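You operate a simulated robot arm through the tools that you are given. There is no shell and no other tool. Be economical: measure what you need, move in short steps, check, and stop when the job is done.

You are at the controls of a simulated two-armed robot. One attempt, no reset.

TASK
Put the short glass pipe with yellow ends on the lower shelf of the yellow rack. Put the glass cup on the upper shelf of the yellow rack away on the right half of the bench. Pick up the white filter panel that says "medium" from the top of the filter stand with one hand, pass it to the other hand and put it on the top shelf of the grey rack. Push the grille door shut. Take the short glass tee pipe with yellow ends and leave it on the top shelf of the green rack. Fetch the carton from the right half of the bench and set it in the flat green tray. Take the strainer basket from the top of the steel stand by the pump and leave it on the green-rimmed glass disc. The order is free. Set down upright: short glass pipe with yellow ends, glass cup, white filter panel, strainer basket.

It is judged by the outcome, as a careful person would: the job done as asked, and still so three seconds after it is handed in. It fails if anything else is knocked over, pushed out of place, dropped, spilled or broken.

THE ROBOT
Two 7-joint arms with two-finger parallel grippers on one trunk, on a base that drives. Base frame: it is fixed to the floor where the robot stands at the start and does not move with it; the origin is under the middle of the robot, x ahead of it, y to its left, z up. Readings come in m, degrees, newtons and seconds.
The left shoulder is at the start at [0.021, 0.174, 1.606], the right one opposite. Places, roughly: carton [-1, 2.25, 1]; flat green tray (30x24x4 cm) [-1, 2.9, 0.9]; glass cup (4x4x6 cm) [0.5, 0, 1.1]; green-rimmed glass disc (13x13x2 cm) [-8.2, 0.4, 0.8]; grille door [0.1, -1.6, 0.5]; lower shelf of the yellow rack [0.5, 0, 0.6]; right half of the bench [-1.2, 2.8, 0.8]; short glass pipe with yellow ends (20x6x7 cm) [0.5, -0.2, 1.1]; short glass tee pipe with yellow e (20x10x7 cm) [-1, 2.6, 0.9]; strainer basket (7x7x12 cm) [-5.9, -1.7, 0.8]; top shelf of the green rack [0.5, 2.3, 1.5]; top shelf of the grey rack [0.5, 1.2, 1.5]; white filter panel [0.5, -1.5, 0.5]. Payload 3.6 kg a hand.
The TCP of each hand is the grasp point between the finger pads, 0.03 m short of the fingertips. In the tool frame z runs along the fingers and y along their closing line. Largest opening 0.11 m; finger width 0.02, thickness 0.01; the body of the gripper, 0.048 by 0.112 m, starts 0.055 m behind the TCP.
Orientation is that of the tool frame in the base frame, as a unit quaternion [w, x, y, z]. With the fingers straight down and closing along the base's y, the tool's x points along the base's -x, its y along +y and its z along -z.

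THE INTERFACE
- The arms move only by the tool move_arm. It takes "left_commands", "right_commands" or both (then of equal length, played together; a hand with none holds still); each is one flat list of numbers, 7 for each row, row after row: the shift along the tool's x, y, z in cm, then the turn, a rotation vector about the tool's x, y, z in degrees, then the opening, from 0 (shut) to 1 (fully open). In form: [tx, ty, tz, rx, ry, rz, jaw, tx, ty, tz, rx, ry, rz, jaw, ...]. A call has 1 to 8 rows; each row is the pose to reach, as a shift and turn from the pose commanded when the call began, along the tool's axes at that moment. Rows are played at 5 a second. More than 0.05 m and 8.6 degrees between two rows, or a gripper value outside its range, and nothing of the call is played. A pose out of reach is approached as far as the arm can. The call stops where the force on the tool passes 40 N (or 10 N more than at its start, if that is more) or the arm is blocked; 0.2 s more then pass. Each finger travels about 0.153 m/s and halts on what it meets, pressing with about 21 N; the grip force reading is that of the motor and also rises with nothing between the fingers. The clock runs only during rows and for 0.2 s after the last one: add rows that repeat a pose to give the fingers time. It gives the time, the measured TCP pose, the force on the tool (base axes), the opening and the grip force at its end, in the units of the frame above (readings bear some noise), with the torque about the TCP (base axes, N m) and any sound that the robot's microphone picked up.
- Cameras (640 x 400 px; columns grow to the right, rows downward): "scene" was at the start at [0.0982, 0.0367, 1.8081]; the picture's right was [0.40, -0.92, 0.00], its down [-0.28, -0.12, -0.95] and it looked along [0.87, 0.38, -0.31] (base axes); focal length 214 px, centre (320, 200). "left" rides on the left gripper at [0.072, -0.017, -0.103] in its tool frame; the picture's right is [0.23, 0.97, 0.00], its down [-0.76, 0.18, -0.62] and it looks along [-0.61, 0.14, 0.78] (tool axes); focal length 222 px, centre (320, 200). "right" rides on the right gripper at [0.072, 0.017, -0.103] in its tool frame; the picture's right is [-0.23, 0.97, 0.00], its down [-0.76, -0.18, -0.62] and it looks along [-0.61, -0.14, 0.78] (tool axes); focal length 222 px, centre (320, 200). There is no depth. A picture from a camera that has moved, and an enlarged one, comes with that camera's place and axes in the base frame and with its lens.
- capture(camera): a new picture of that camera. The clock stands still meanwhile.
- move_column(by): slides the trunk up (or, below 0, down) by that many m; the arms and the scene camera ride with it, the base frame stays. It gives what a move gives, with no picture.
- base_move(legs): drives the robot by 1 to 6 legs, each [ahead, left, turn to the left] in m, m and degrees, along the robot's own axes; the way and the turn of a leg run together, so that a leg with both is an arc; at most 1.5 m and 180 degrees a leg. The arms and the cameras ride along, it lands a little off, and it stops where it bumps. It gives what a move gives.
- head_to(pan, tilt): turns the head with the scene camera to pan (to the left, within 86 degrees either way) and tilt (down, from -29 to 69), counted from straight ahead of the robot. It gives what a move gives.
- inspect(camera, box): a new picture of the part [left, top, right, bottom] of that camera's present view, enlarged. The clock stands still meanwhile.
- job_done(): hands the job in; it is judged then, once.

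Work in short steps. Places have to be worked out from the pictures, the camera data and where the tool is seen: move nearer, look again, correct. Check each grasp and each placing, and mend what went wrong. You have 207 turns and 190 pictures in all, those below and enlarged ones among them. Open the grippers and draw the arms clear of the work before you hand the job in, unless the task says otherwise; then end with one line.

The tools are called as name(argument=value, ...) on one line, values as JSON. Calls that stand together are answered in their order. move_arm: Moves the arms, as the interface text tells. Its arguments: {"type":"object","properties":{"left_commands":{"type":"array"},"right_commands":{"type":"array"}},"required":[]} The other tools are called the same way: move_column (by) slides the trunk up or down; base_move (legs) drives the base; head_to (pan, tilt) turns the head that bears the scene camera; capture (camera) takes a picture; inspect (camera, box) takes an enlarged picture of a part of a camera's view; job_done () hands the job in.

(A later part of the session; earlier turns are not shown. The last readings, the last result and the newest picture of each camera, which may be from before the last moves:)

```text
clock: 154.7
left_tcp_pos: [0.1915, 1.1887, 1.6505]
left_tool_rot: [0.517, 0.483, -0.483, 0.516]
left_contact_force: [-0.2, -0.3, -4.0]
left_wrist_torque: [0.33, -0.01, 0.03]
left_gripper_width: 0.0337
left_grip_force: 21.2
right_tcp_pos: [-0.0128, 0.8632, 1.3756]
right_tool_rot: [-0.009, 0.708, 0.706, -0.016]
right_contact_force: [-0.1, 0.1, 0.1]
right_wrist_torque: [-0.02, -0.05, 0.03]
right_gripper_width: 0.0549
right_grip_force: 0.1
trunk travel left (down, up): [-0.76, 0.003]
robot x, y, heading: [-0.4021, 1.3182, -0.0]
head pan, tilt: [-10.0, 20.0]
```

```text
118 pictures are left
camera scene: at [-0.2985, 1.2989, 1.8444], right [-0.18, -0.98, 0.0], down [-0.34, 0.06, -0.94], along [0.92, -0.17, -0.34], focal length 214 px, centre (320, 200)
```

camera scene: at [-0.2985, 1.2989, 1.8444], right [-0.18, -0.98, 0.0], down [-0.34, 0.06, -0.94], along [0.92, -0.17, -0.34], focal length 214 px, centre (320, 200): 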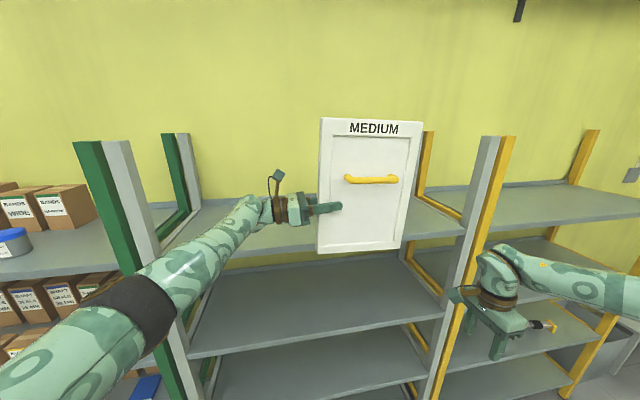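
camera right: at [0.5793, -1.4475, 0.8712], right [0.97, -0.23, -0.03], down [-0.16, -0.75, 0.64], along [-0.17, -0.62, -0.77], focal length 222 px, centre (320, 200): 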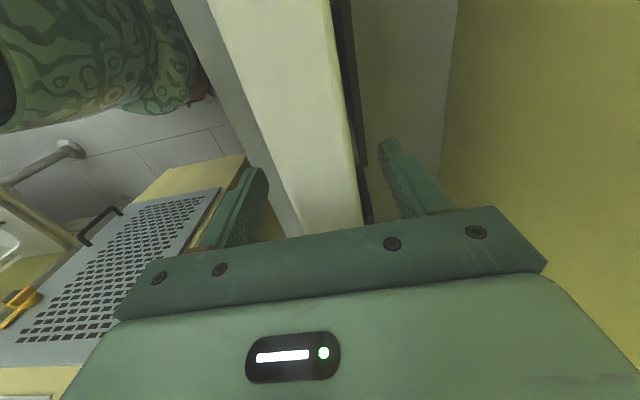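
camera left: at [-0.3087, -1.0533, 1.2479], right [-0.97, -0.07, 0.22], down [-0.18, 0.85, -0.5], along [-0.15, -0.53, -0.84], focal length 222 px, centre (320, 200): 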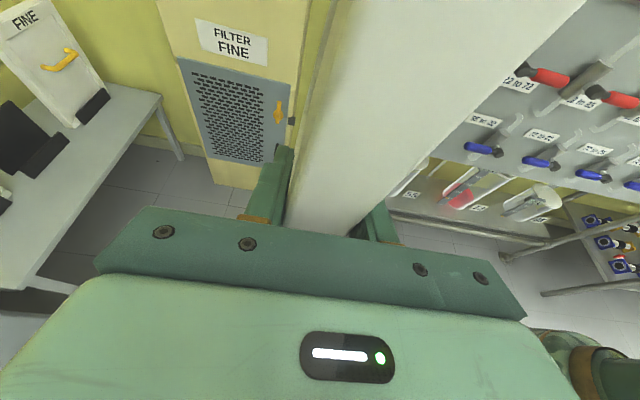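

Clear so far; elbow ~7 cm from the left post. I draw the right hand back a bit, then advance 0.24 m with 5 cm to the right.

move_arm(right_commands=[0, -4, 0, 0, 0, 0, 0.5, 0, -8, 0, 0, 0, 0, 0.5])

base_move(legs=[[0, -0.05, 0], [0.24, 0, 0]])

capture(camera="scene")

```text
clock: 155.3
left_tcp_pos: [0.1883, 1.1892, 1.6524]
left_tool_rot: [0.518, 0.481, -0.483, 0.517]
left_contact_force: [-0.7, 0.1, -2.7]
left_wrist_torque: [0.33, 0.0, 0.0]
left_gripper_width: 0.0341
left_grip_force: 20.8
right_tcp_pos: [-0.0945, 0.8635, 1.3783]
right_tool_rot: [-0.008, 0.707, 0.707, -0.016]
right_contact_force: [-1.1, -0.6, 0.4]
right_wrist_torque: [0.03, -0.04, -0.01]
right_gripper_width: 0.0552
right_grip_force: 0.0
trunk travel left (down, up): [-0.76, 0.003]
robot x, y, heading: [-0.4027, 1.3192, -0.1]
head pan, tilt: [-10.0, 20.0]
```

```text
clock: 157.6
left_tcp_pos: [0.4305, 1.1407, 1.651]
left_tool_rot: [0.517, 0.482, -0.482, 0.517]
left_contact_force: [-0.6, -1.0, -3.3]
left_wrist_torque: [0.32, -0.03, 0.03]
left_gripper_width: 0.034
left_grip_force: 21.1
right_tcp_pos: [0.1475, 0.8129, 1.3785]
right_tool_rot: [-0.008, 0.707, 0.707, -0.016]
right_contact_force: [0.0, 0.6, 0.6]
right_wrist_torque: [-0.01, -0.03, -0.01]
right_gripper_width: 0.0549
right_grip_force: 0.0
trunk travel left (down, up): [-0.76, 0.003]
robot x, y, heading: [-0.1631, 1.2681, -0.2]
head pan, tilt: [-10.0, 20.0]
```

```text
117 pictures are left
camera scene: at [-0.0607, 1.2498, 1.8445], right [-0.18, -0.98, 0.0], down [-0.34, 0.06, -0.94], along [0.93, -0.16, -0.34], focal length 214 px, centre (320, 200)
```

scene: 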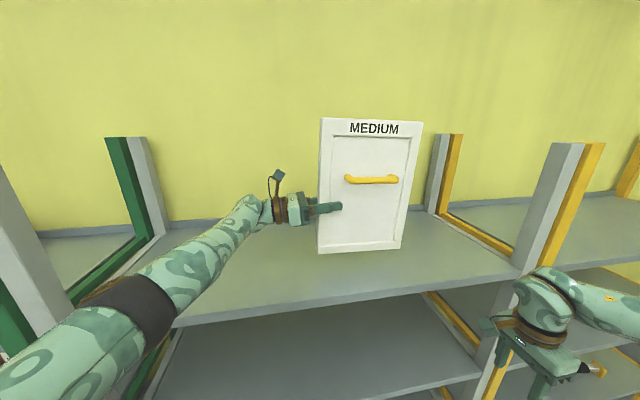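

Panel is over the shelf. I lower it with the arm 4 cm, slowly.

move_arm(left_commands=[-0.8, 0, 0, 0, 0, 0, 0.1, -1.6, 0, 0, 0, 0, 0, 0.1, -2.4, 0, 0, 0, 0, 0, 0.1, -3.2, 0, 0, 0, 0, 0, 0.1, -4, 0, 0, 0, 0, 0, 0.1])

capture(camera="scene")

```text
clock: 158.8
left_tcp_pos: [0.4314, 1.1385, 1.6095]
left_tool_rot: [0.517, 0.483, -0.482, 0.516]
left_contact_force: [-0.2, -0.3, -3.0]
left_wrist_torque: [0.32, -0.02, 0.03]
left_gripper_width: 0.0339
left_grip_force: 20.8
right_tcp_pos: [0.1487, 0.8148, 1.3787]
right_tool_rot: [-0.008, 0.707, 0.707, -0.017]
right_contact_force: [0.3, 0.4, 0.6]
right_wrist_torque: [-0.04, -0.01, 0.01]
right_gripper_width: 0.0552
right_grip_force: 0.1
trunk travel left (down, up): [-0.76, 0.003]
robot x, y, heading: [-0.1588, 1.2671, -0.1]
head pan, tilt: [-10.0, 20.0]
```

```text
116 pictures are left
camera scene: at [-0.0587, 1.2502, 1.8444], right [-0.18, -0.98, 0.0], down [-0.34, 0.06, -0.94], along [0.93, -0.16, -0.34], focal length 214 px, centre (320, 200)
```

scene: 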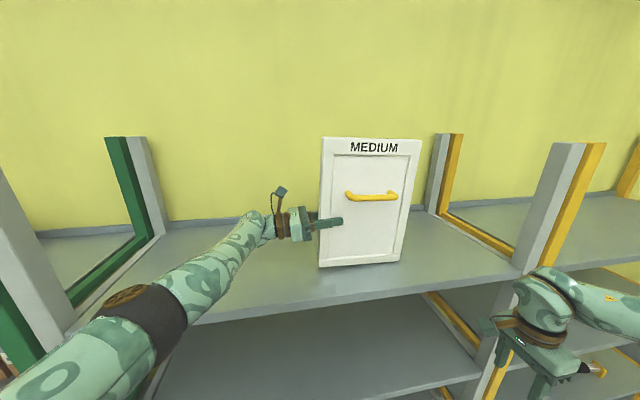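

Still free. I go on down in 6 mm rows until contact.

move_arm(left_commands=[-0.5, 0, 0, 0, 0, 0, 0.1, -1, 0, 0, 0, 0, 0, 0.1, -1.4, 0, 0, 0, 0, 0, 0.1])

inspect(camera="scene", box=[220, 120, 460, 290])

```text
clock: 159.6
left_tcp_pos: [0.4289, 1.1384, 1.5995]
left_tool_rot: [0.518, 0.482, -0.482, 0.518]
left_contact_force: [0.1, 2.3, 3.3]
left_wrist_torque: [-0.7, -0.03, 0.02]
left_gripper_width: 0.0336
left_grip_force: 20.7
left hand out of reach, approached as far as the arm can: row 3
right_tcp_pos: [0.1479, 0.8149, 1.3796]
right_tool_rot: [-0.008, 0.707, 0.707, -0.016]
right_contact_force: [0.5, 0.2, 0.2]
right_wrist_torque: [-0.02, -0.02, -0.04]
right_gripper_width: 0.0551
right_grip_force: 0.1
trunk travel left (down, up): [-0.76, 0.003]
robot x, y, heading: [-0.1642, 1.2673, -0.3]
head pan, tilt: [-10.0, 20.0]
```

```text
2.35 times, centred on (340, 205) of scene
camera zoom: at [-0.0592, 1.2505, 1.8444], right [-0.18, -0.98, 0.0], down [-0.34, 0.06, -0.94], along [0.93, -0.16, -0.34], focal length 505 px, centre (273, 188)
```

zoom: 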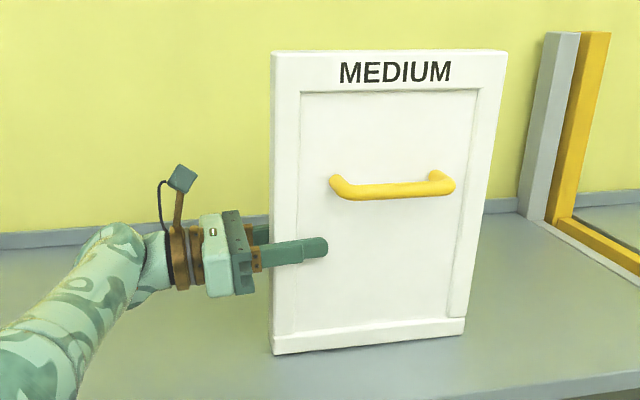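

The right bottom corner touches first. I rotate +2° and lower another 6 mm to settle both.

move_arm(left_commands=[-0.3, 0, 0, 0, 1.5, 0, 0.1, -0.6, 0, 0, 0, 2.5, 0, 0.1, -0.6, 0, 0, 0, 2.5, 0, 0.1])

inspect(camera="scene", box=[220, 120, 460, 290])

```text
clock: 160.4
left_tcp_pos: [0.4271, 1.1385, 1.5937]
left_tool_rot: [0.527, 0.471, -0.47, 0.529]
left_contact_force: [4.5, 0.0, 20.3]
left_wrist_torque: [0.07, -0.19, 0.03]
left_gripper_width: 0.0332
left_grip_force: 21.5
right_tcp_pos: [0.1468, 0.8137, 1.3788]
right_tool_rot: [-0.009, 0.707, 0.707, -0.016]
right_contact_force: [1.1, -0.2, 0.0]
right_wrist_torque: [0.01, 0.0, 0.02]
right_gripper_width: 0.0549
right_grip_force: 0.0
trunk travel left (down, up): [-0.76, 0.003]
robot x, y, heading: [-0.1618, 1.2668, -0.2]
head pan, tilt: [-10.0, 20.0]
```

```text
2.35 times, centred on (340, 205) of scene
camera zoom: at [-0.06, 1.2499, 1.8445], right [-0.18, -0.98, 0.0], down [-0.34, 0.06, -0.94], along [0.93, -0.16, -0.34], focal length 505 px, centre (273, 188)
```

zoom: 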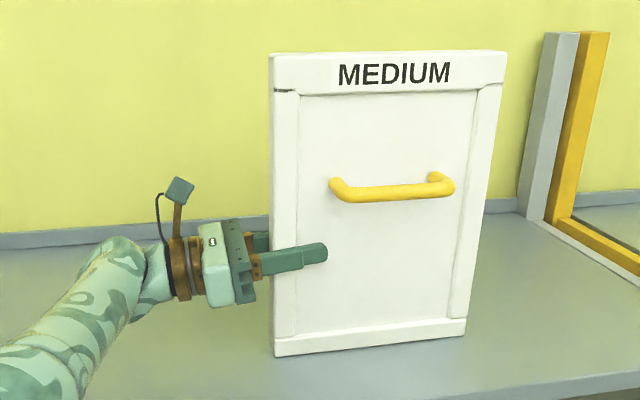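

Seated flat (20 N, no torque). I relieve slightly, open, and check that it stands before withdrawing.

move_arm(left_commands=[0.15, 0, 0, 0, 0, 0, 0.1, 0.15, 0, 0, 0, 0, 0, 0.4, 0.15, 0, 0, 0, 0, 0, 0.6, 0.15, 0, 0, 0, 0, 0, 0.8, 0.15, 0, 0, 0, 0, 0, 0.8])

inspect(camera="scene", box=[220, 120, 460, 290])

capture(camera="left")

```text
clock: 161.6
left_tcp_pos: [0.4284, 1.1376, 1.5958]
left_tool_rot: [0.527, 0.472, -0.471, 0.527]
left_contact_force: [0.7, 0.3, 0.0]
left_wrist_torque: [0.0, -0.02, -0.02]
left_gripper_width: 0.0879
left_grip_force: 0.1
right_tcp_pos: [0.1498, 0.8146, 1.3775]
right_tool_rot: [-0.008, 0.707, 0.707, -0.017]
right_contact_force: [0.3, -0.1, 0.6]
right_wrist_torque: [0.0, -0.02, 0.03]
right_gripper_width: 0.0548
right_grip_force: 0.0
trunk travel left (down, up): [-0.76, 0.003]
robot x, y, heading: [-0.1617, 1.267, -0.4]
head pan, tilt: [-10.0, 20.0]
```

```text
2.35 times, centred on (340, 205) of scene
camera zoom: at [-0.0587, 1.2494, 1.8443], right [-0.18, -0.98, 0.0], down [-0.34, 0.06, -0.94], along [0.93, -0.16, -0.34], focal length 505 px, centre (273, 188)
```

zoom: 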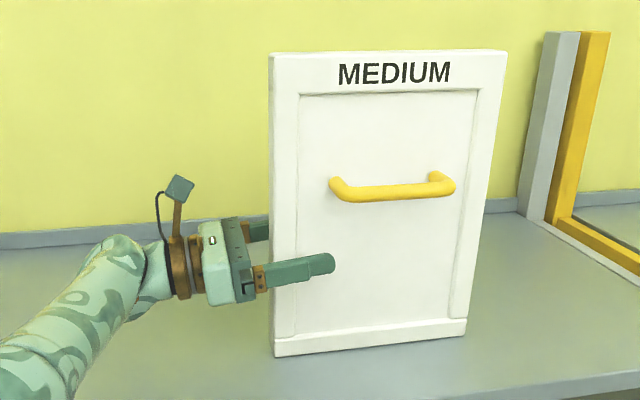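

```text
112 pictures are left
camera left: at [0.4454, 1.2498, 1.6547], right [-0.97, 0.02, 0.23], down [-0.18, 0.53, -0.83], along [-0.14, -0.85, -0.52], focal length 222 px, centre (320, 200)
```

left: 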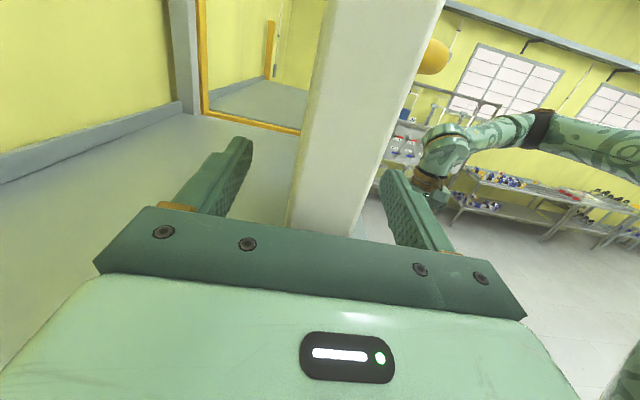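

It stands by itself. I withdraw the left hand sideways along its axis.

move_arm(left_commands=[0, 0, -2, 0, 0, 0, 0.8, 0, 0, -4, 0, 0, 0, 0.8, 0, 0, -6, 0, 0, 0, 0.8, 0, 0, -8.5, 0, 0, 0, 0.8])

inspect(camera="scene", box=[120, 100, 460, 320])

```text
clock: 162.6
left_tcp_pos: [0.4452, 1.2201, 1.5831]
left_tool_rot: [0.528, 0.471, -0.47, 0.528]
left_contact_force: [-0.3, 0.0, -0.1]
left_wrist_torque: [0.0, 0.01, -0.01]
left_gripper_width: 0.0879
left_grip_force: 0.0
left hand out of reach, approached as far as the arm can: row 2, 3, 4
right_tcp_pos: [0.149, 0.8151, 1.3786]
right_tool_rot: [-0.009, 0.707, 0.707, -0.017]
right_contact_force: [-1.4, -0.7, 0.1]
right_wrist_torque: [-0.03, -0.01, -0.02]
right_gripper_width: 0.0548
right_grip_force: 0.0
trunk travel left (down, up): [-0.76, 0.003]
robot x, y, heading: [-0.1644, 1.2686, -0.4]
head pan, tilt: [-10.0, 20.0]
```

```text
1.82 times, centred on (290, 210) of scene
camera zoom: at [-0.0583, 1.2514, 1.8443], right [-0.18, -0.98, 0.0], down [-0.34, 0.06, -0.94], along [0.92, -0.17, -0.34], focal length 390 px, centre (374, 182)
```

zoom: 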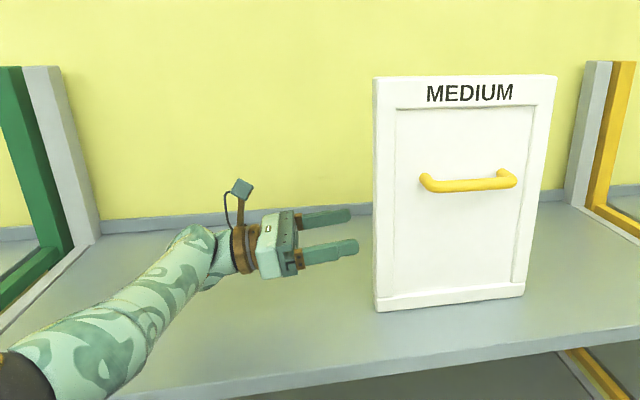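

Clear of the panel. I back away 0.5 m, then rearrange: left hand out to the left, right hand to the front for the cup.

base_move(legs=[[-0.5, 0, 0]])

move_arm(left_commands=[0, 0, -4, 0, -2, 0, 0.8, 0, 0, -8, 0, -4, 0, 0.8, 0, 0, -12, 0, -6, 0, 0.8, 0, 0, -16, 0, -8, 0, 0.8, 0, 0, -20, 0, -10, 0, 0.8, 0, 0, -24, 0, -12, 0, 0.8, 0, 0, -28, 0, -14, 0, 0.8, 0, 0, -30, 0, -16, 0, 0.8], right_commands=[3.1, 2.8, -1.2, 0, 0, 0, 0.9, 6.2, 5.7, -2.5, 0, 0, 0, 0.9, 9.4, 8.5, -3.7, 0, 0, 0, 0.9, 12.5, 11.3, -5, 0, 0, 0, 0.9, 15.6, 14.2, -6.2, 0, 0, 0, 0.9, 18.7, 17, -7.5, 0, 0, 0, 0.9, 21.9, 19.8, -8.7, 0, 0, 0, 0.9, 25, 22.5, -10, 0, 0, 0, 0.9])

move_column(by=-0.28)

base_move(legs=[[0, -1.0, 0]])

capture(camera="scene")

```text
clock: 165.6
left_tcp_pos: [-0.0562, 1.2219, 1.5822]
left_tool_rot: [0.528, 0.471, -0.472, 0.526]
left_contact_force: [-0.4, -0.5, 0.2]
left_wrist_torque: [0.02, 0.01, 0.0]
left_gripper_width: 0.0878
left_grip_force: 0.1
right_tcp_pos: [-0.3509, 0.8148, 1.3793]
right_tool_rot: [-0.009, 0.705, 0.708, -0.017]
right_contact_force: [0.0, 0.1, -0.1]
right_wrist_torque: [0.0, -0.04, 0.03]
right_gripper_width: 0.055
right_grip_force: 0.1
trunk travel left (down, up): [-0.76, 0.003]
robot x, y, heading: [-0.6593, 1.2663, -0.0]
head pan, tilt: [-10.0, 20.0]
```

```text
clock: 167.4
left_tcp_pos: [-0.0664, 1.4797, 1.5337]
left_tool_rot: [0.464, 0.535, -0.532, 0.465]
left_contact_force: [0.2, 0.2, -0.8]
left_wrist_torque: [-0.02, 0.0, -0.01]
left_gripper_width: 0.0878
left_grip_force: 0.0
left hand out of reach, approached as far as the arm can: row 1, 2, 3, 4, 6, 7, 8
right_tcp_pos: [-0.1228, 1.071, 1.468]
right_tool_rot: [-0.009, 0.706, 0.708, -0.018]
right_contact_force: [0.1, 1.1, -0.4]
right_wrist_torque: [-0.03, 0.02, 0.02]
right_gripper_width: 0.099
right_grip_force: 0.0
trunk travel left (down, up): [-0.76, 0.003]
robot x, y, heading: [-0.6662, 1.2664, 0.1]
head pan, tilt: [-10.0, 20.0]
```

```text
clock: 170.2
left_tcp_pos: [-0.0646, 1.4771, 1.2423]
left_tool_rot: [0.46, 0.545, -0.535, 0.453]
left_contact_force: [-0.9, 0.2, -0.3]
left_wrist_torque: [0.01, 0.02, 0.0]
left_gripper_width: 0.0879
left_grip_force: 0.0
right_tcp_pos: [-0.1241, 1.0684, 1.1887]
right_tool_rot: [-0.01, 0.706, 0.708, -0.016]
right_contact_force: [-0.5, 0.0, -0.6]
right_wrist_torque: [0.02, 0.0, 0.0]
right_gripper_width: 0.0991
right_grip_force: 0.1
trunk travel left (down, up): [-0.48, 0.283]
robot x, y, heading: [-0.6649, 1.2653, -0.0]
head pan, tilt: [-10.0, 20.0]
```

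```text
clock: 175.4
left_tcp_pos: [-0.0652, 0.467, 1.2429]
left_tool_rot: [0.465, 0.54, -0.539, 0.45]
left_contact_force: [-0.9, 0.1, 0.1]
left_wrist_torque: [0.01, -0.01, 0.0]
left_gripper_width: 0.088
left_grip_force: 0.1
right_tcp_pos: [-0.1323, 0.0585, 1.1872]
right_tool_rot: [-0.01, 0.71, 0.704, -0.016]
right_contact_force: [-0.6, -0.1, 0.6]
right_wrist_torque: [0.0, 0.02, 0.01]
right_gripper_width: 0.0989
right_grip_force: 0.0
trunk travel left (down, up): [-0.48, 0.283]
robot x, y, heading: [-0.6647, 0.2639, -0.7]
head pan, tilt: [-10.0, 20.0]
```

```text
110 pictures are left
camera scene: at [-0.5486, 0.2471, 1.5639], right [-0.18, -0.98, 0.0], down [-0.34, 0.06, -0.94], along [0.92, -0.17, -0.34], focal length 214 px, centre (320, 200)
```

scene: 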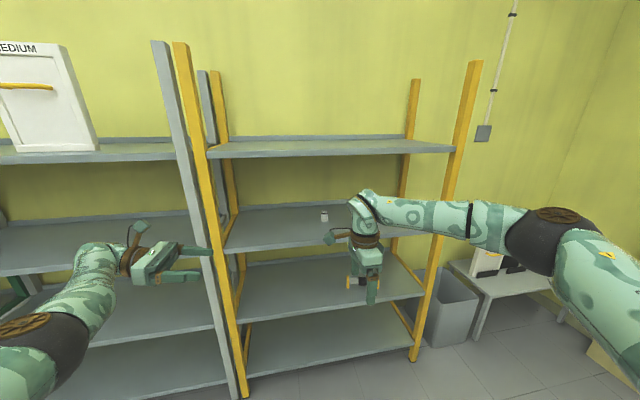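

Panel still stands on the grey rack. The left arm would hit the post when driving in, so I pull the left hand back 30 cm.

move_arm(left_commands=[0, 4, 0, 0, 0, 0, 0.8, 0, 8, 0, 0, 0, 0, 0.8, 0, 12, 0, 0, 0, 0, 0.8, 0, 16, 0, 0, 0, 0, 0.8, 0, 20, 0, 0, 0, 0, 0.8, 0, 24, 0, 0, 0, 0, 0.8, 0, 28, 0, 0, 0, 0, 0.8, 0, 32, 0, 0, 0, 0, 0.8])

head_to(pan=10, tilt=35)

capture(camera="scene")

```text
clock: 177.2
left_tcp_pos: [-0.0638, 0.4669, 1.2431]
left_tool_rot: [0.465, 0.539, -0.539, 0.449]
left_contact_force: [-0.4, -0.2, 0.3]
left_wrist_torque: [-0.01, 0.01, 0.0]
left_gripper_width: 0.0881
left_grip_force: 0.2
left hand out of reach, approached as far as the arm can: row 1, 2, 3, 4, 5, 6, 7, 8
right_tcp_pos: [-0.1328, 0.0583, 1.1879]
right_tool_rot: [-0.01, 0.71, 0.704, -0.016]
right_contact_force: [0.2, 0.0, 0.4]
right_wrist_torque: [0.01, 0.0, -0.02]
right_gripper_width: 0.0988
right_grip_force: 0.0
trunk travel left (down, up): [-0.48, 0.283]
robot x, y, heading: [-0.6707, 0.2667, -0.6]
head pan, tilt: [-10.0, 20.0]
```

```text
clock: 178.0
left_tcp_pos: [-0.0662, 0.4668, 1.2438]
left_tool_rot: [0.464, 0.541, -0.538, 0.45]
left_contact_force: [0.5, 0.1, 0.3]
left_wrist_torque: [0.01, 0.03, 0.02]
left_gripper_width: 0.0882
left_grip_force: 0.1
right_tcp_pos: [-0.1317, 0.0597, 1.1875]
right_tool_rot: [-0.008, 0.71, 0.704, -0.017]
right_contact_force: [0.3, 0.2, 1.5]
right_wrist_torque: [0.02, -0.01, -0.03]
right_gripper_width: 0.0988
right_grip_force: 0.0
trunk travel left (down, up): [-0.48, 0.283]
robot x, y, heading: [-0.6686, 0.2646, -0.7]
head pan, tilt: [10.0, 35.0]
```

```text
109 pictures are left
camera scene: at [-0.5532, 0.2787, 1.5401], right [0.16, -0.99, 0.0], down [-0.57, -0.09, -0.82], along [0.81, 0.13, -0.57], focal length 214 px, centre (320, 200)
```

scene: 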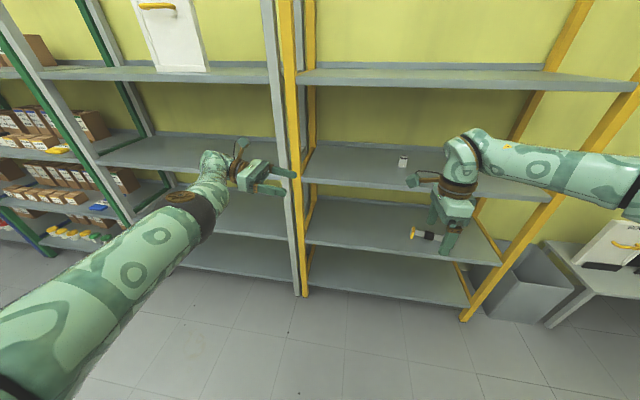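

The wrist limit prevents that. I rotate the left hand downward (mirror of the right's pose) while retracting.

move_arm(left_commands=[0, 0, 0, 0, -8, 0, 0.8, 0, 0, 0, 0, -16, 0, 0.8, 0, 2, 0, 0, -24, 0, 0.8, 0, 4, 0, 0, -32, 0, 0.8, 0, 7, 0, 0, -40, 0, 0.8, 0, 10, 0, 0, -48, 0, 0.8, 0, 13, 0, 0, -56, 0, 0.8, 0, 16, 0, 0, -64, 0, 0.8])

move_arm(left_commands=[0, 3, 0, 0, -7, 0, 0.8, 0, 6, 0, 0, -14, 0, 0.8, 0, 9, 0, 0, -14, 0, 0.8, 0, 12, 0, 0, -14, 0, 0.8, 0, 15, 0, 0, -14, 0, 0.8])

capture(camera="scene")

```text
clock: 179.8
left_tcp_pos: [-0.2212, 0.4961, 1.2422]
left_tool_rot: [-0.111, -0.695, 0.704, -0.094]
left_contact_force: [-0.4, -0.4, 0.0]
left_wrist_torque: [0.0, 0.03, 0.03]
left_gripper_width: 0.088
left_grip_force: 0.1
left hand out of reach, approached as far as the arm can: row 5, 8
right_tcp_pos: [-0.1309, 0.0595, 1.1872]
right_tool_rot: [-0.008, 0.71, 0.704, -0.017]
right_contact_force: [-0.2, 0.2, -0.3]
right_wrist_torque: [0.02, -0.03, 0.01]
right_gripper_width: 0.0987
right_grip_force: 0.0
trunk travel left (down, up): [-0.48, 0.283]
robot x, y, heading: [-0.6684, 0.2641, -0.6]
head pan, tilt: [10.0, 35.0]
```

```text
clock: 181.0
left_tcp_pos: [-0.3723, 0.5708, 1.2471]
left_tool_rot: [-0.02, -0.702, 0.712, -0.01]
left_contact_force: [-0.4, -0.1, 0.0]
left_wrist_torque: [-0.01, -0.05, -0.03]
left_gripper_width: 0.0884
left_grip_force: 0.1
left hand out of reach, approached as far as the arm can: row 1, 2, 3, 4, 5
right_tcp_pos: [-0.1319, 0.0585, 1.189]
right_tool_rot: [-0.009, 0.71, 0.704, -0.017]
right_contact_force: [1.0, 0.2, 0.2]
right_wrist_torque: [-0.01, 0.01, 0.0]
right_gripper_width: 0.099
right_grip_force: 0.0
trunk travel left (down, up): [-0.48, 0.283]
robot x, y, heading: [-0.6682, 0.2665, -0.3]
head pan, tilt: [10.0, 35.0]
```

```text
108 pictures are left
camera scene: at [-0.5549, 0.2787, 1.5402], right [0.16, -0.99, 0.0], down [-0.57, -0.09, -0.82], along [0.81, 0.13, -0.57], focal length 214 px, centre (320, 200)
```

scene: 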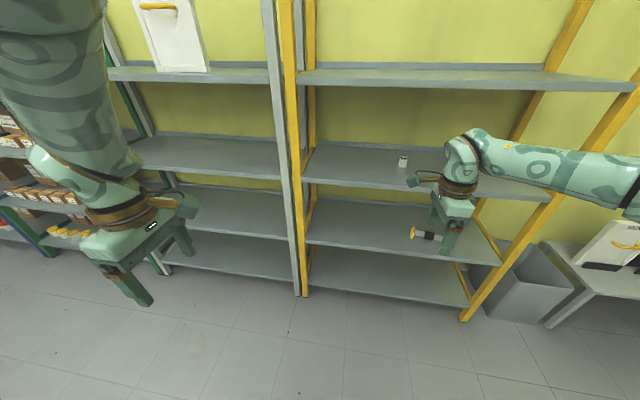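

Left hand tucked but still a bit far out; I lower it 32 cm and retract further, as in the start pose.

move_arm(left_commands=[0, 0, 4.5, 0, 0, 0, 0.8, 0, 0, 9, 0, 0, 0, 0.8, 0, 1, 13.5, 0, 0, 0, 0.8, 0, 2, 18, 0, 0, 0, 0.8, 0, 4, 22, 0, 0, 0, 0.8, 0, 6, 26, 0, 0, 0, 0.8, 0, 8, 30, 0, 0, 0, 0.8])

capture(camera="scene")

```text
clock: 182.6
left_tcp_pos: [-0.456, 0.5728, 0.9485]
left_tool_rot: [-0.023, -0.703, 0.711, -0.011]
left_contact_force: [-1.3, -0.8, -0.2]
left_wrist_torque: [0.05, -0.04, -0.03]
left_gripper_width: 0.0878
left_grip_force: 0.0
left hand out of reach, approached as far as the arm can: row 1, 2, 3, 4, 5, 6, 7
right_tcp_pos: [-0.1319, 0.0593, 1.1868]
right_tool_rot: [-0.009, 0.71, 0.704, -0.017]
right_contact_force: [-0.3, -0.1, 0.2]
right_wrist_torque: [0.01, 0.02, -0.01]
right_gripper_width: 0.0989
right_grip_force: 0.1
trunk travel left (down, up): [-0.48, 0.283]
robot x, y, heading: [-0.6664, 0.268, -0.7]
head pan, tilt: [10.0, 35.0]
```

```text
107 pictures are left
camera scene: at [-0.5536, 0.2791, 1.5401], right [0.16, -0.99, 0.0], down [-0.57, -0.09, -0.82], along [0.81, 0.13, -0.57], focal length 214 px, centre (320, 200)
```

scene: 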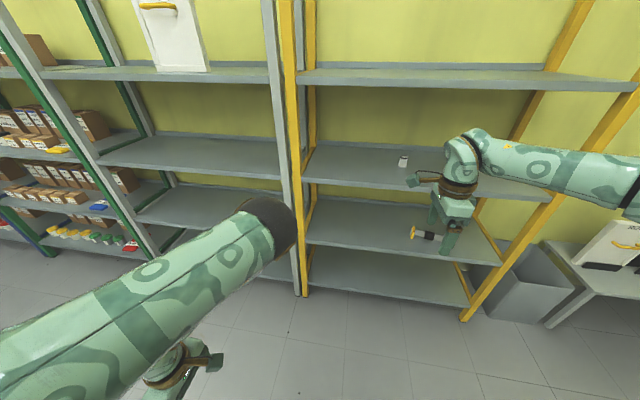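

I'll approach the cup with the robot turned 30° left, so the left arm stays clear of the posts. Turn, then shift so the right hand is in front of the cup.

base_move(legs=[[0, 0, 30.5], [0, -0.58, 0], [0.15, 0, 0]])

head_to(pan=-25, tilt=30)

capture(camera="scene")

capture(camera="right")

```text
clock: 188.4
left_tcp_pos: [-0.2208, 0.2096, 0.9481]
left_tool_rot: [0.019, 0.866, -0.499, 0.015]
left_contact_force: [-0.1, -0.5, 0.6]
left_wrist_torque: [-0.01, 0.0, 0.01]
left_gripper_width: 0.088
left_grip_force: 0.0
right_tcp_pos: [0.3196, -0.0654, 1.1866]
right_tool_rot: [-0.005, 0.498, 0.867, -0.019]
right_contact_force: [0.4, -0.3, -0.3]
right_wrist_torque: [0.01, 0.03, -0.02]
right_gripper_width: 0.0989
right_grip_force: 0.1
trunk travel left (down, up): [-0.48, 0.283]
robot x, y, heading: [-0.2522, -0.1651, 30.0]
head pan, tilt: [10.0, 35.0]
```

```text
clock: 189.4
left_tcp_pos: [-0.22, 0.2103, 0.9488]
left_tool_rot: [0.018, 0.866, -0.499, 0.016]
left_contact_force: [0.0, -0.6, 0.7]
left_wrist_torque: [0.04, -0.05, 0.0]
left_gripper_width: 0.0882
left_grip_force: 0.1
right_tcp_pos: [0.3196, -0.0655, 1.1879]
right_tool_rot: [-0.005, 0.498, 0.867, -0.02]
right_contact_force: [0.2, -0.4, 0.6]
right_wrist_torque: [0.05, -0.02, 0.01]
right_gripper_width: 0.0988
right_grip_force: 0.1
trunk travel left (down, up): [-0.48, 0.283]
robot x, y, heading: [-0.2496, -0.1616, 30.4]
head pan, tilt: [-25.0, 30.0]
```

```text
106 pictures are left
camera scene: at [-0.1321, -0.1416, 1.5479], right [0.09, -1.0, 0.0], down [-0.5, -0.05, -0.87], along [0.86, 0.08, -0.5], focal length 214 px, centre (320, 200)
```

scene: 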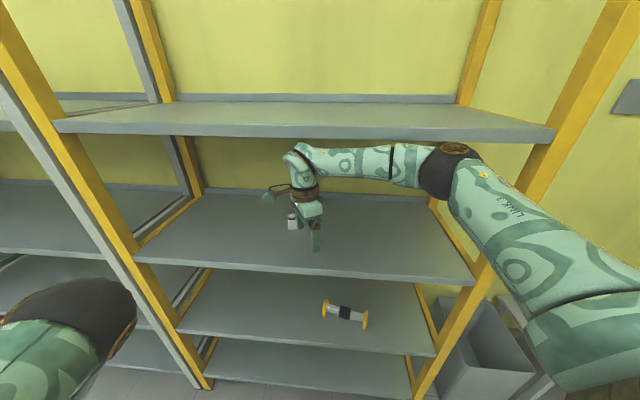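

```text
105 pictures are left
camera right: at [0.301, 0.0082, 1.2901], right [0.96, 0.29, -0.03], down [0.25, -0.73, 0.64], along [0.16, -0.62, -0.77], focal length 222 px, centre (320, 200)
```

right: 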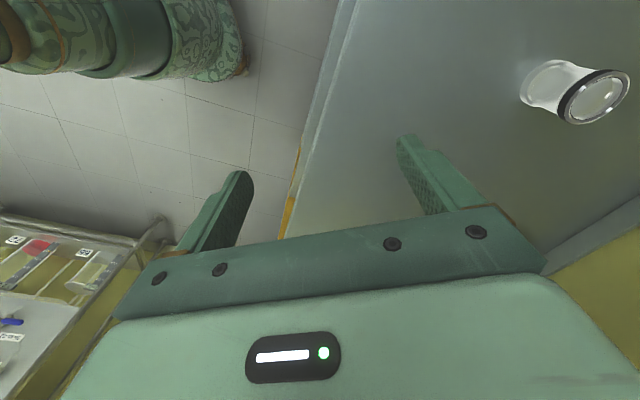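

Cup at ≈[0.506,0.021]. The elbow would be close under the top shelf, so I raise the hand 6 cm by arm and lower the trunk 9 cm, then move in.

move_arm(right_commands=[0, 0, -3, 0, 0, 0, 0.9, 0, 0, -6, 0, 0, 0, 0.9])

move_column(by=-0.09)

capture(camera="scene")

```text
clock: 190.2
left_tcp_pos: [-0.2192, 0.2104, 0.9499]
left_tool_rot: [0.02, 0.866, -0.5, 0.014]
left_contact_force: [0.0, -0.2, -0.1]
left_wrist_torque: [0.0, 0.01, 0.02]
left_gripper_width: 0.0881
left_grip_force: 0.0
right_tcp_pos: [0.3081, -0.0749, 1.196]
right_tool_rot: [-0.022, 0.494, 0.866, -0.068]
right_contact_force: [0.2, -0.6, -3.0]
right_wrist_torque: [0.02, 0.02, -0.03]
right_gripper_width: 0.0991
right_grip_force: 0.0
trunk travel left (down, up): [-0.48, 0.283]
robot x, y, heading: [-0.2492, -0.1612, 30.0]
head pan, tilt: [-25.0, 30.0]
stopped in row 2 (right hand): the arm was blocked; the commanded pose is now the measured one
```

```text
clock: 191.5
left_tcp_pos: [-0.2219, 0.2095, 0.8593]
left_tool_rot: [0.018, 0.866, -0.5, 0.015]
left_contact_force: [0.6, 0.1, 0.1]
left_wrist_torque: [-0.05, -0.03, 0.03]
left_gripper_width: 0.0879
left_grip_force: 0.1
right_tcp_pos: [0.3048, -0.0757, 1.1066]
right_tool_rot: [-0.021, 0.493, 0.867, -0.066]
right_contact_force: [-0.7, 0.7, 0.5]
right_wrist_torque: [0.04, 0.01, 0.0]
right_gripper_width: 0.0988
right_grip_force: 0.0
trunk travel left (down, up): [-0.39, 0.373]
robot x, y, heading: [-0.2465, -0.1643, 30.1]
head pan, tilt: [-25.0, 30.0]
```

```text
104 pictures are left
camera scene: at [-0.1162, -0.1325, 1.4574], right [0.09, -1.0, 0.0], down [-0.5, -0.04, -0.87], along [0.86, 0.08, -0.5], focal length 214 px, centre (320, 200)
```

scene: 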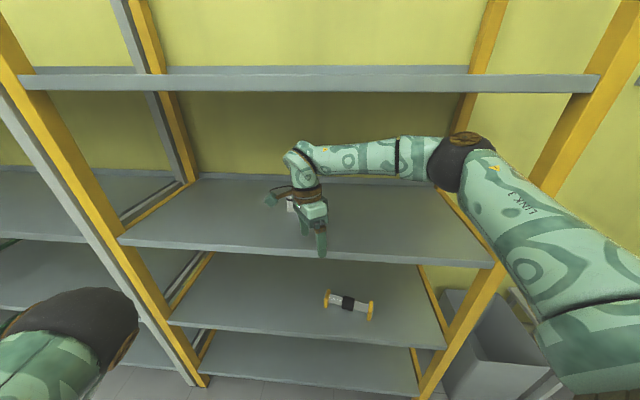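

The elbow had touched the shelf's underside; now lowered it has room. I re-level the hand and raise it 5 cm.

move_arm(right_commands=[-0.1, -0.3, -2.5, -4, 0, 0, 0.9, -0.1, -0.7, -5, -8, 0, 0, 0.9])

capture(camera="right")

capture(camera="scene")

```text
clock: 192.1
left_tcp_pos: [-0.2209, 0.2088, 0.8591]
left_tool_rot: [0.019, 0.865, -0.5, 0.016]
left_contact_force: [-0.4, 0.3, 0.4]
left_wrist_torque: [0.01, 0.01, 0.0]
left_gripper_width: 0.088
left_grip_force: 0.0
right_tcp_pos: [0.3056, -0.074, 1.1562]
right_tool_rot: [0.013, 0.495, 0.869, -0.006]
right_contact_force: [0.7, -0.2, 0.3]
right_wrist_torque: [0.0, 0.02, 0.02]
right_gripper_width: 0.0991
right_grip_force: 0.1
trunk travel left (down, up): [-0.39, 0.373]
robot x, y, heading: [-0.2478, -0.1622, 29.8]
head pan, tilt: [-25.0, 30.0]
```

```text
103 pictures are left
camera right: at [0.2822, -0.0007, 1.2583], right [0.95, 0.3, 0.01], down [0.23, -0.73, 0.64], along [0.2, -0.61, -0.77], focal length 222 px, centre (320, 200)
```

right: 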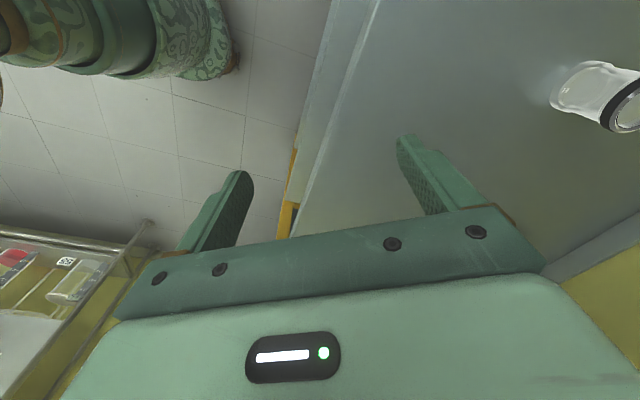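

```text
102 pictures are left
camera scene: at [-0.1161, -0.1324, 1.4573], right [0.09, -1.0, 0.0], down [-0.5, -0.04, -0.87], along [0.86, 0.08, -0.5], focal length 214 px, centre (320, 200)
```

scene: 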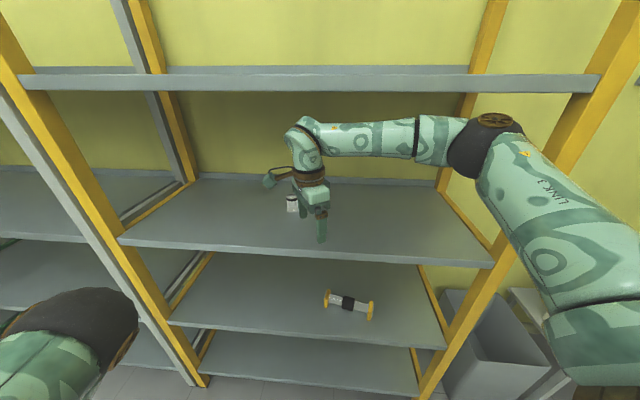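

The elbow still comes near the shelf above. Instead I go low and enter beside the cup, then slide sideways so the fingers straddle it: lower 5.6 cm, shift left 0.12, then ahead 0.22.

move_column(by=-0.056)

base_move(legs=[[0, 0.12, 0], [0.21, 0, 0]])

capture(camera="right")

capture(camera="scene")

```text
clock: 193.0
left_tcp_pos: [-0.2216, 0.2099, 0.8024]
left_tool_rot: [0.019, 0.866, -0.5, 0.016]
left_contact_force: [0.0, -0.6, 0.0]
left_wrist_torque: [-0.01, 0.02, 0.01]
left_gripper_width: 0.0878
left_grip_force: 0.2
right_tcp_pos: [0.3054, -0.0749, 1.1015]
right_tool_rot: [0.014, 0.494, 0.869, -0.006]
right_contact_force: [-0.5, -1.1, 0.1]
right_wrist_torque: [-0.01, 0.0, 0.01]
right_gripper_width: 0.099
right_grip_force: 0.1
trunk travel left (down, up): [-0.334, 0.429]
robot x, y, heading: [-0.248, -0.1632, 30.1]
head pan, tilt: [-25.0, 30.0]
```

```text
clock: 195.5
left_tcp_pos: [-0.0999, 0.4194, 0.802]
left_tool_rot: [0.02, 0.865, -0.501, 0.015]
left_contact_force: [0.6, 0.5, 0.6]
left_wrist_torque: [0.01, 0.02, 0.0]
left_gripper_width: 0.088
left_grip_force: 0.0
right_tcp_pos: [0.429, 0.134, 1.0987]
right_tool_rot: [0.012, 0.494, 0.869, -0.008]
right_contact_force: [0.5, 0.7, -0.7]
right_wrist_torque: [0.0, 0.01, 0.04]
right_gripper_width: 0.099
right_grip_force: 0.1
trunk travel left (down, up): [-0.334, 0.429]
robot x, y, heading: [-0.1274, 0.0469, 30.0]
head pan, tilt: [-25.0, 30.0]
```

```text
101 pictures are left
camera right: at [0.4049, 0.2077, 1.2013], right [0.95, 0.3, 0.01], down [0.23, -0.73, 0.64], along [0.2, -0.61, -0.77], focal length 222 px, centre (320, 200)
```

right: 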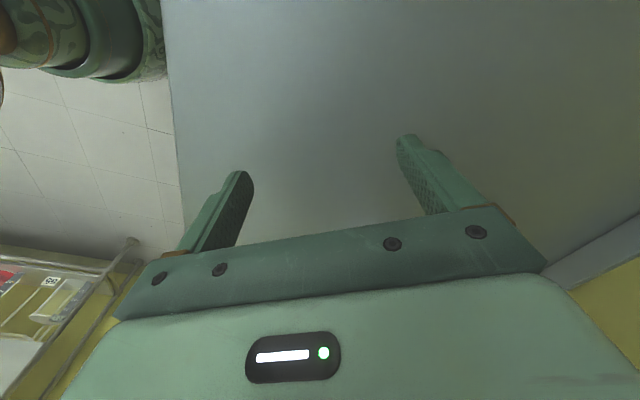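

```text
100 pictures are left
camera scene: at [0.0228, 0.0863, 1.4003], right [0.09, -1.0, 0.0], down [-0.5, -0.04, -0.87], along [0.86, 0.07, -0.5], focal length 214 px, centre (320, 200)
```

scene: 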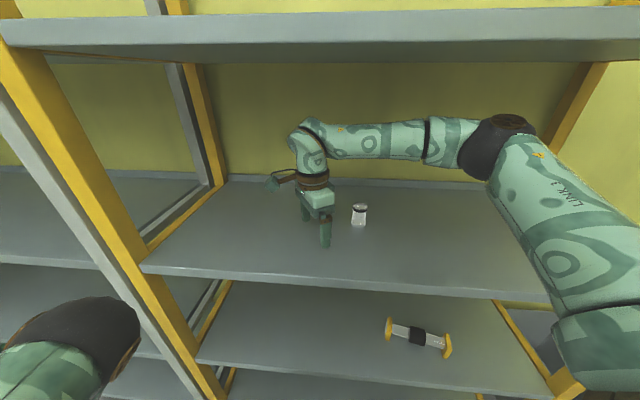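

Cup at ≈[0.502,0.021]; it lies 13.5 cm straight to the robot's right of the finger gap. I strafe right 0.13 m.

base_move(legs=[[0.008, -0.08, 0]])

capture(camera="right")

```text
clock: 196.6
left_tcp_pos: [-0.0525, 0.3517, 0.8024]
left_tool_rot: [0.018, 0.865, -0.501, 0.014]
left_contact_force: [0.0, -0.3, 0.4]
left_wrist_torque: [0.0, 0.01, 0.0]
left_gripper_width: 0.088
left_grip_force: 0.1
right_tcp_pos: [0.4752, 0.0665, 1.0994]
right_tool_rot: [0.012, 0.494, 0.869, -0.005]
right_contact_force: [0.5, 0.0, 0.3]
right_wrist_torque: [0.05, -0.02, 0.03]
right_gripper_width: 0.0989
right_grip_force: 0.1
trunk travel left (down, up): [-0.334, 0.429]
robot x, y, heading: [-0.0782, -0.0186, 29.7]
head pan, tilt: [-25.0, 30.0]
```

```text
99 pictures are left
camera right: at [0.4521, 0.1398, 1.2016], right [0.95, 0.3, 0.01], down [0.23, -0.73, 0.64], along [0.2, -0.61, -0.77], focal length 222 px, centre (320, 200)
```

right: 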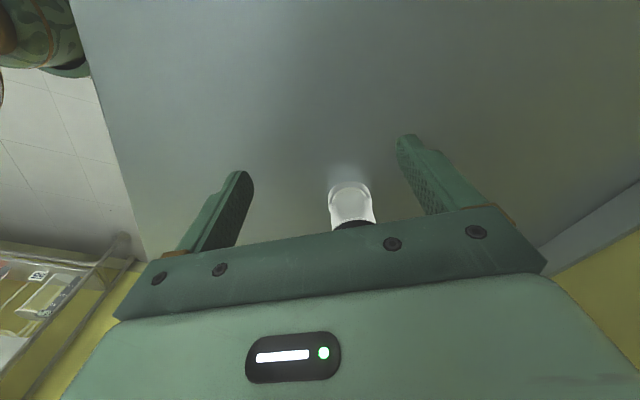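

The cup is nearly centred in the gap. I strafe the last 5.6 cm right, with 1.2 cm ahead.

base_move(legs=[[0.012, -0.055, 0]])

inspect(camera="scene", box=[240, 130, 420, 270])

capture(camera="right")

```text
clock: 197.5
left_tcp_pos: [-0.0133, 0.3099, 0.8034]
left_tool_rot: [0.019, 0.865, -0.5, 0.015]
left_contact_force: [0.0, 0.3, -0.3]
left_wrist_torque: [0.02, 0.04, 0.0]
left_gripper_width: 0.088
left_grip_force: 0.0
right_tcp_pos: [0.5136, 0.0247, 1.0984]
right_tool_rot: [0.012, 0.495, 0.869, -0.007]
right_contact_force: [0.0, -0.7, 0.3]
right_wrist_torque: [0.06, 0.02, 0.04]
right_gripper_width: 0.0988
right_grip_force: 0.1
trunk travel left (down, up): [-0.334, 0.429]
robot x, y, heading: [-0.0419, -0.062, 29.7]
head pan, tilt: [-25.0, 30.0]
```

```text
2.86 times, centred on (330, 200) of scene
camera zoom: at [0.1086, -0.0239, 1.4003], right [0.09, -1.0, 0.0], down [-0.5, -0.04, -0.87], along [0.86, 0.07, -0.5], focal length 613 px, centre (291, 200)
```

zoom: 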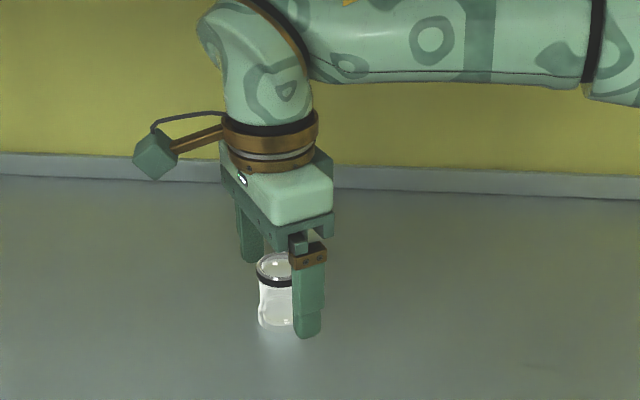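

```text
97 pictures are left
camera right: at [0.4909, 0.0973, 1.2014], right [0.95, 0.3, 0.01], down [0.23, -0.73, 0.64], along [0.2, -0.61, -0.77], focal length 222 px, centre (320, 200)
```

right: 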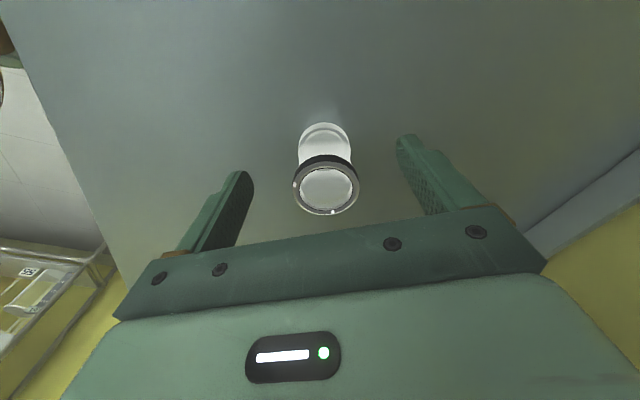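

Cup is within 8 mm of the grasp centre. I make the small correction and close.

move_arm(right_commands=[0.6, 0.4, 0.5, 0, 0, 0, 0.9, 0.6, 0.4, 0.5, 0, 0, 0, 0.6, 0.6, 0.4, 0.5, 0, 0, 0, 0.3, 0.6, 0.4, 0.5, 0, 0, 0, 0.25, 0.6, 0.4, 0.5, 0, 0, 0, 0.25])

inspect(camera="scene", box=[240, 130, 420, 270])

```text
clock: 198.7
left_tcp_pos: [-0.0142, 0.311, 0.8022]
left_tool_rot: [0.019, 0.865, -0.501, 0.016]
left_contact_force: [-0.2, -0.4, -0.6]
left_wrist_torque: [0.02, 0.01, 0.03]
left_gripper_width: 0.0881
left_grip_force: 0.1
right_tcp_pos: [0.513, 0.0329, 1.0948]
right_tool_rot: [0.012, 0.494, 0.869, -0.006]
right_contact_force: [0.3, 0.3, -0.3]
right_wrist_torque: [0.01, -0.02, 0.03]
right_gripper_width: 0.0389
right_grip_force: 21.4
trunk travel left (down, up): [-0.334, 0.429]
robot x, y, heading: [-0.0438, -0.0625, 29.7]
head pan, tilt: [-25.0, 30.0]
```

```text
2.86 times, centred on (330, 200) of scene
camera zoom: at [0.1068, -0.0218, 1.4005], right [0.09, -1.0, 0.0], down [-0.5, -0.04, -0.87], along [0.86, 0.07, -0.5], focal length 613 px, centre (291, 200)
```

zoom: 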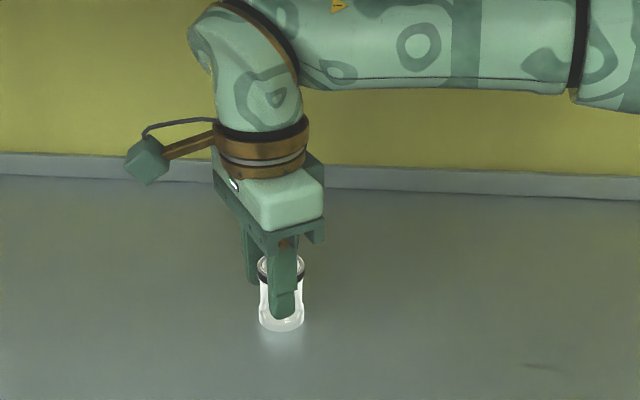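

Cup gripped (3.9 cm). I lift 3 cm with the trunk and back out along the robot's heading.

move_column(by=0.03)

base_move(legs=[[-0.4, 0.02, 0], [-0.2, 0, 0]])

head_to(pan=40, tilt=20)

capture(camera="scene")

```text
clock: 199.5
left_tcp_pos: [-0.0152, 0.3119, 0.8321]
left_tool_rot: [0.02, 0.865, -0.501, 0.015]
left_contact_force: [-0.1, -0.4, 0.7]
left_wrist_torque: [-0.05, 0.05, 0.0]
left_gripper_width: 0.0878
left_grip_force: 0.1
right_tcp_pos: [0.5143, 0.0332, 1.1249]
right_tool_rot: [0.012, 0.495, 0.869, -0.006]
right_contact_force: [0.4, 0.0, -1.3]
right_wrist_torque: [0.01, 0.01, 0.04]
right_gripper_width: 0.0389
right_grip_force: 20.6
trunk travel left (down, up): [-0.364, 0.399]
robot x, y, heading: [-0.0426, -0.0643, 30.0]
head pan, tilt: [-25.0, 30.0]
```

```text
clock: 203.2
left_tcp_pos: [-0.549, 0.0276, 0.832]
left_tool_rot: [0.018, 0.865, -0.501, 0.016]
left_contact_force: [0.7, -0.9, 0.4]
left_wrist_torque: [-0.03, 0.01, 0.01]
left_gripper_width: 0.0878
left_grip_force: 0.0
right_tcp_pos: [-0.021, -0.2527, 1.1251]
right_tool_rot: [0.013, 0.496, 0.868, -0.007]
right_contact_force: [0.3, -0.3, -0.9]
right_wrist_torque: [-0.01, 0.0, -0.01]
right_gripper_width: 0.0391
right_grip_force: 20.7
trunk travel left (down, up): [-0.364, 0.399]
robot x, y, heading: [-0.5776, -0.3438, 29.7]
head pan, tilt: [-25.0, 30.0]
```

```text
clock: 204.5
left_tcp_pos: [-0.5494, 0.027, 0.8318]
left_tool_rot: [0.019, 0.865, -0.502, 0.015]
left_contact_force: [-0.5, 0.3, -0.1]
left_wrist_torque: [0.0, -0.03, 0.0]
left_gripper_width: 0.0879
left_grip_force: 0.0
right_tcp_pos: [-0.0201, -0.2523, 1.1241]
right_tool_rot: [0.013, 0.497, 0.868, -0.006]
right_contact_force: [0.6, -0.2, -0.9]
right_wrist_torque: [0.01, -0.01, 0.0]
right_gripper_width: 0.0388
right_grip_force: 21.1
trunk travel left (down, up): [-0.364, 0.399]
robot x, y, heading: [-0.5748, -0.3462, 29.7]
head pan, tilt: [40.0, 20.0]
```

```text
95 pictures are left
camera scene: at [-0.4942, -0.2308, 1.447], right [0.94, -0.35, 0.0], down [-0.12, -0.32, -0.94], along [0.33, 0.88, -0.34], focal length 214 px, centre (320, 200)
```

scene: 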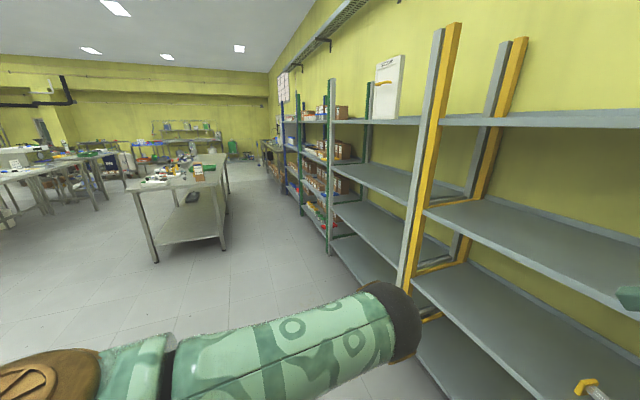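

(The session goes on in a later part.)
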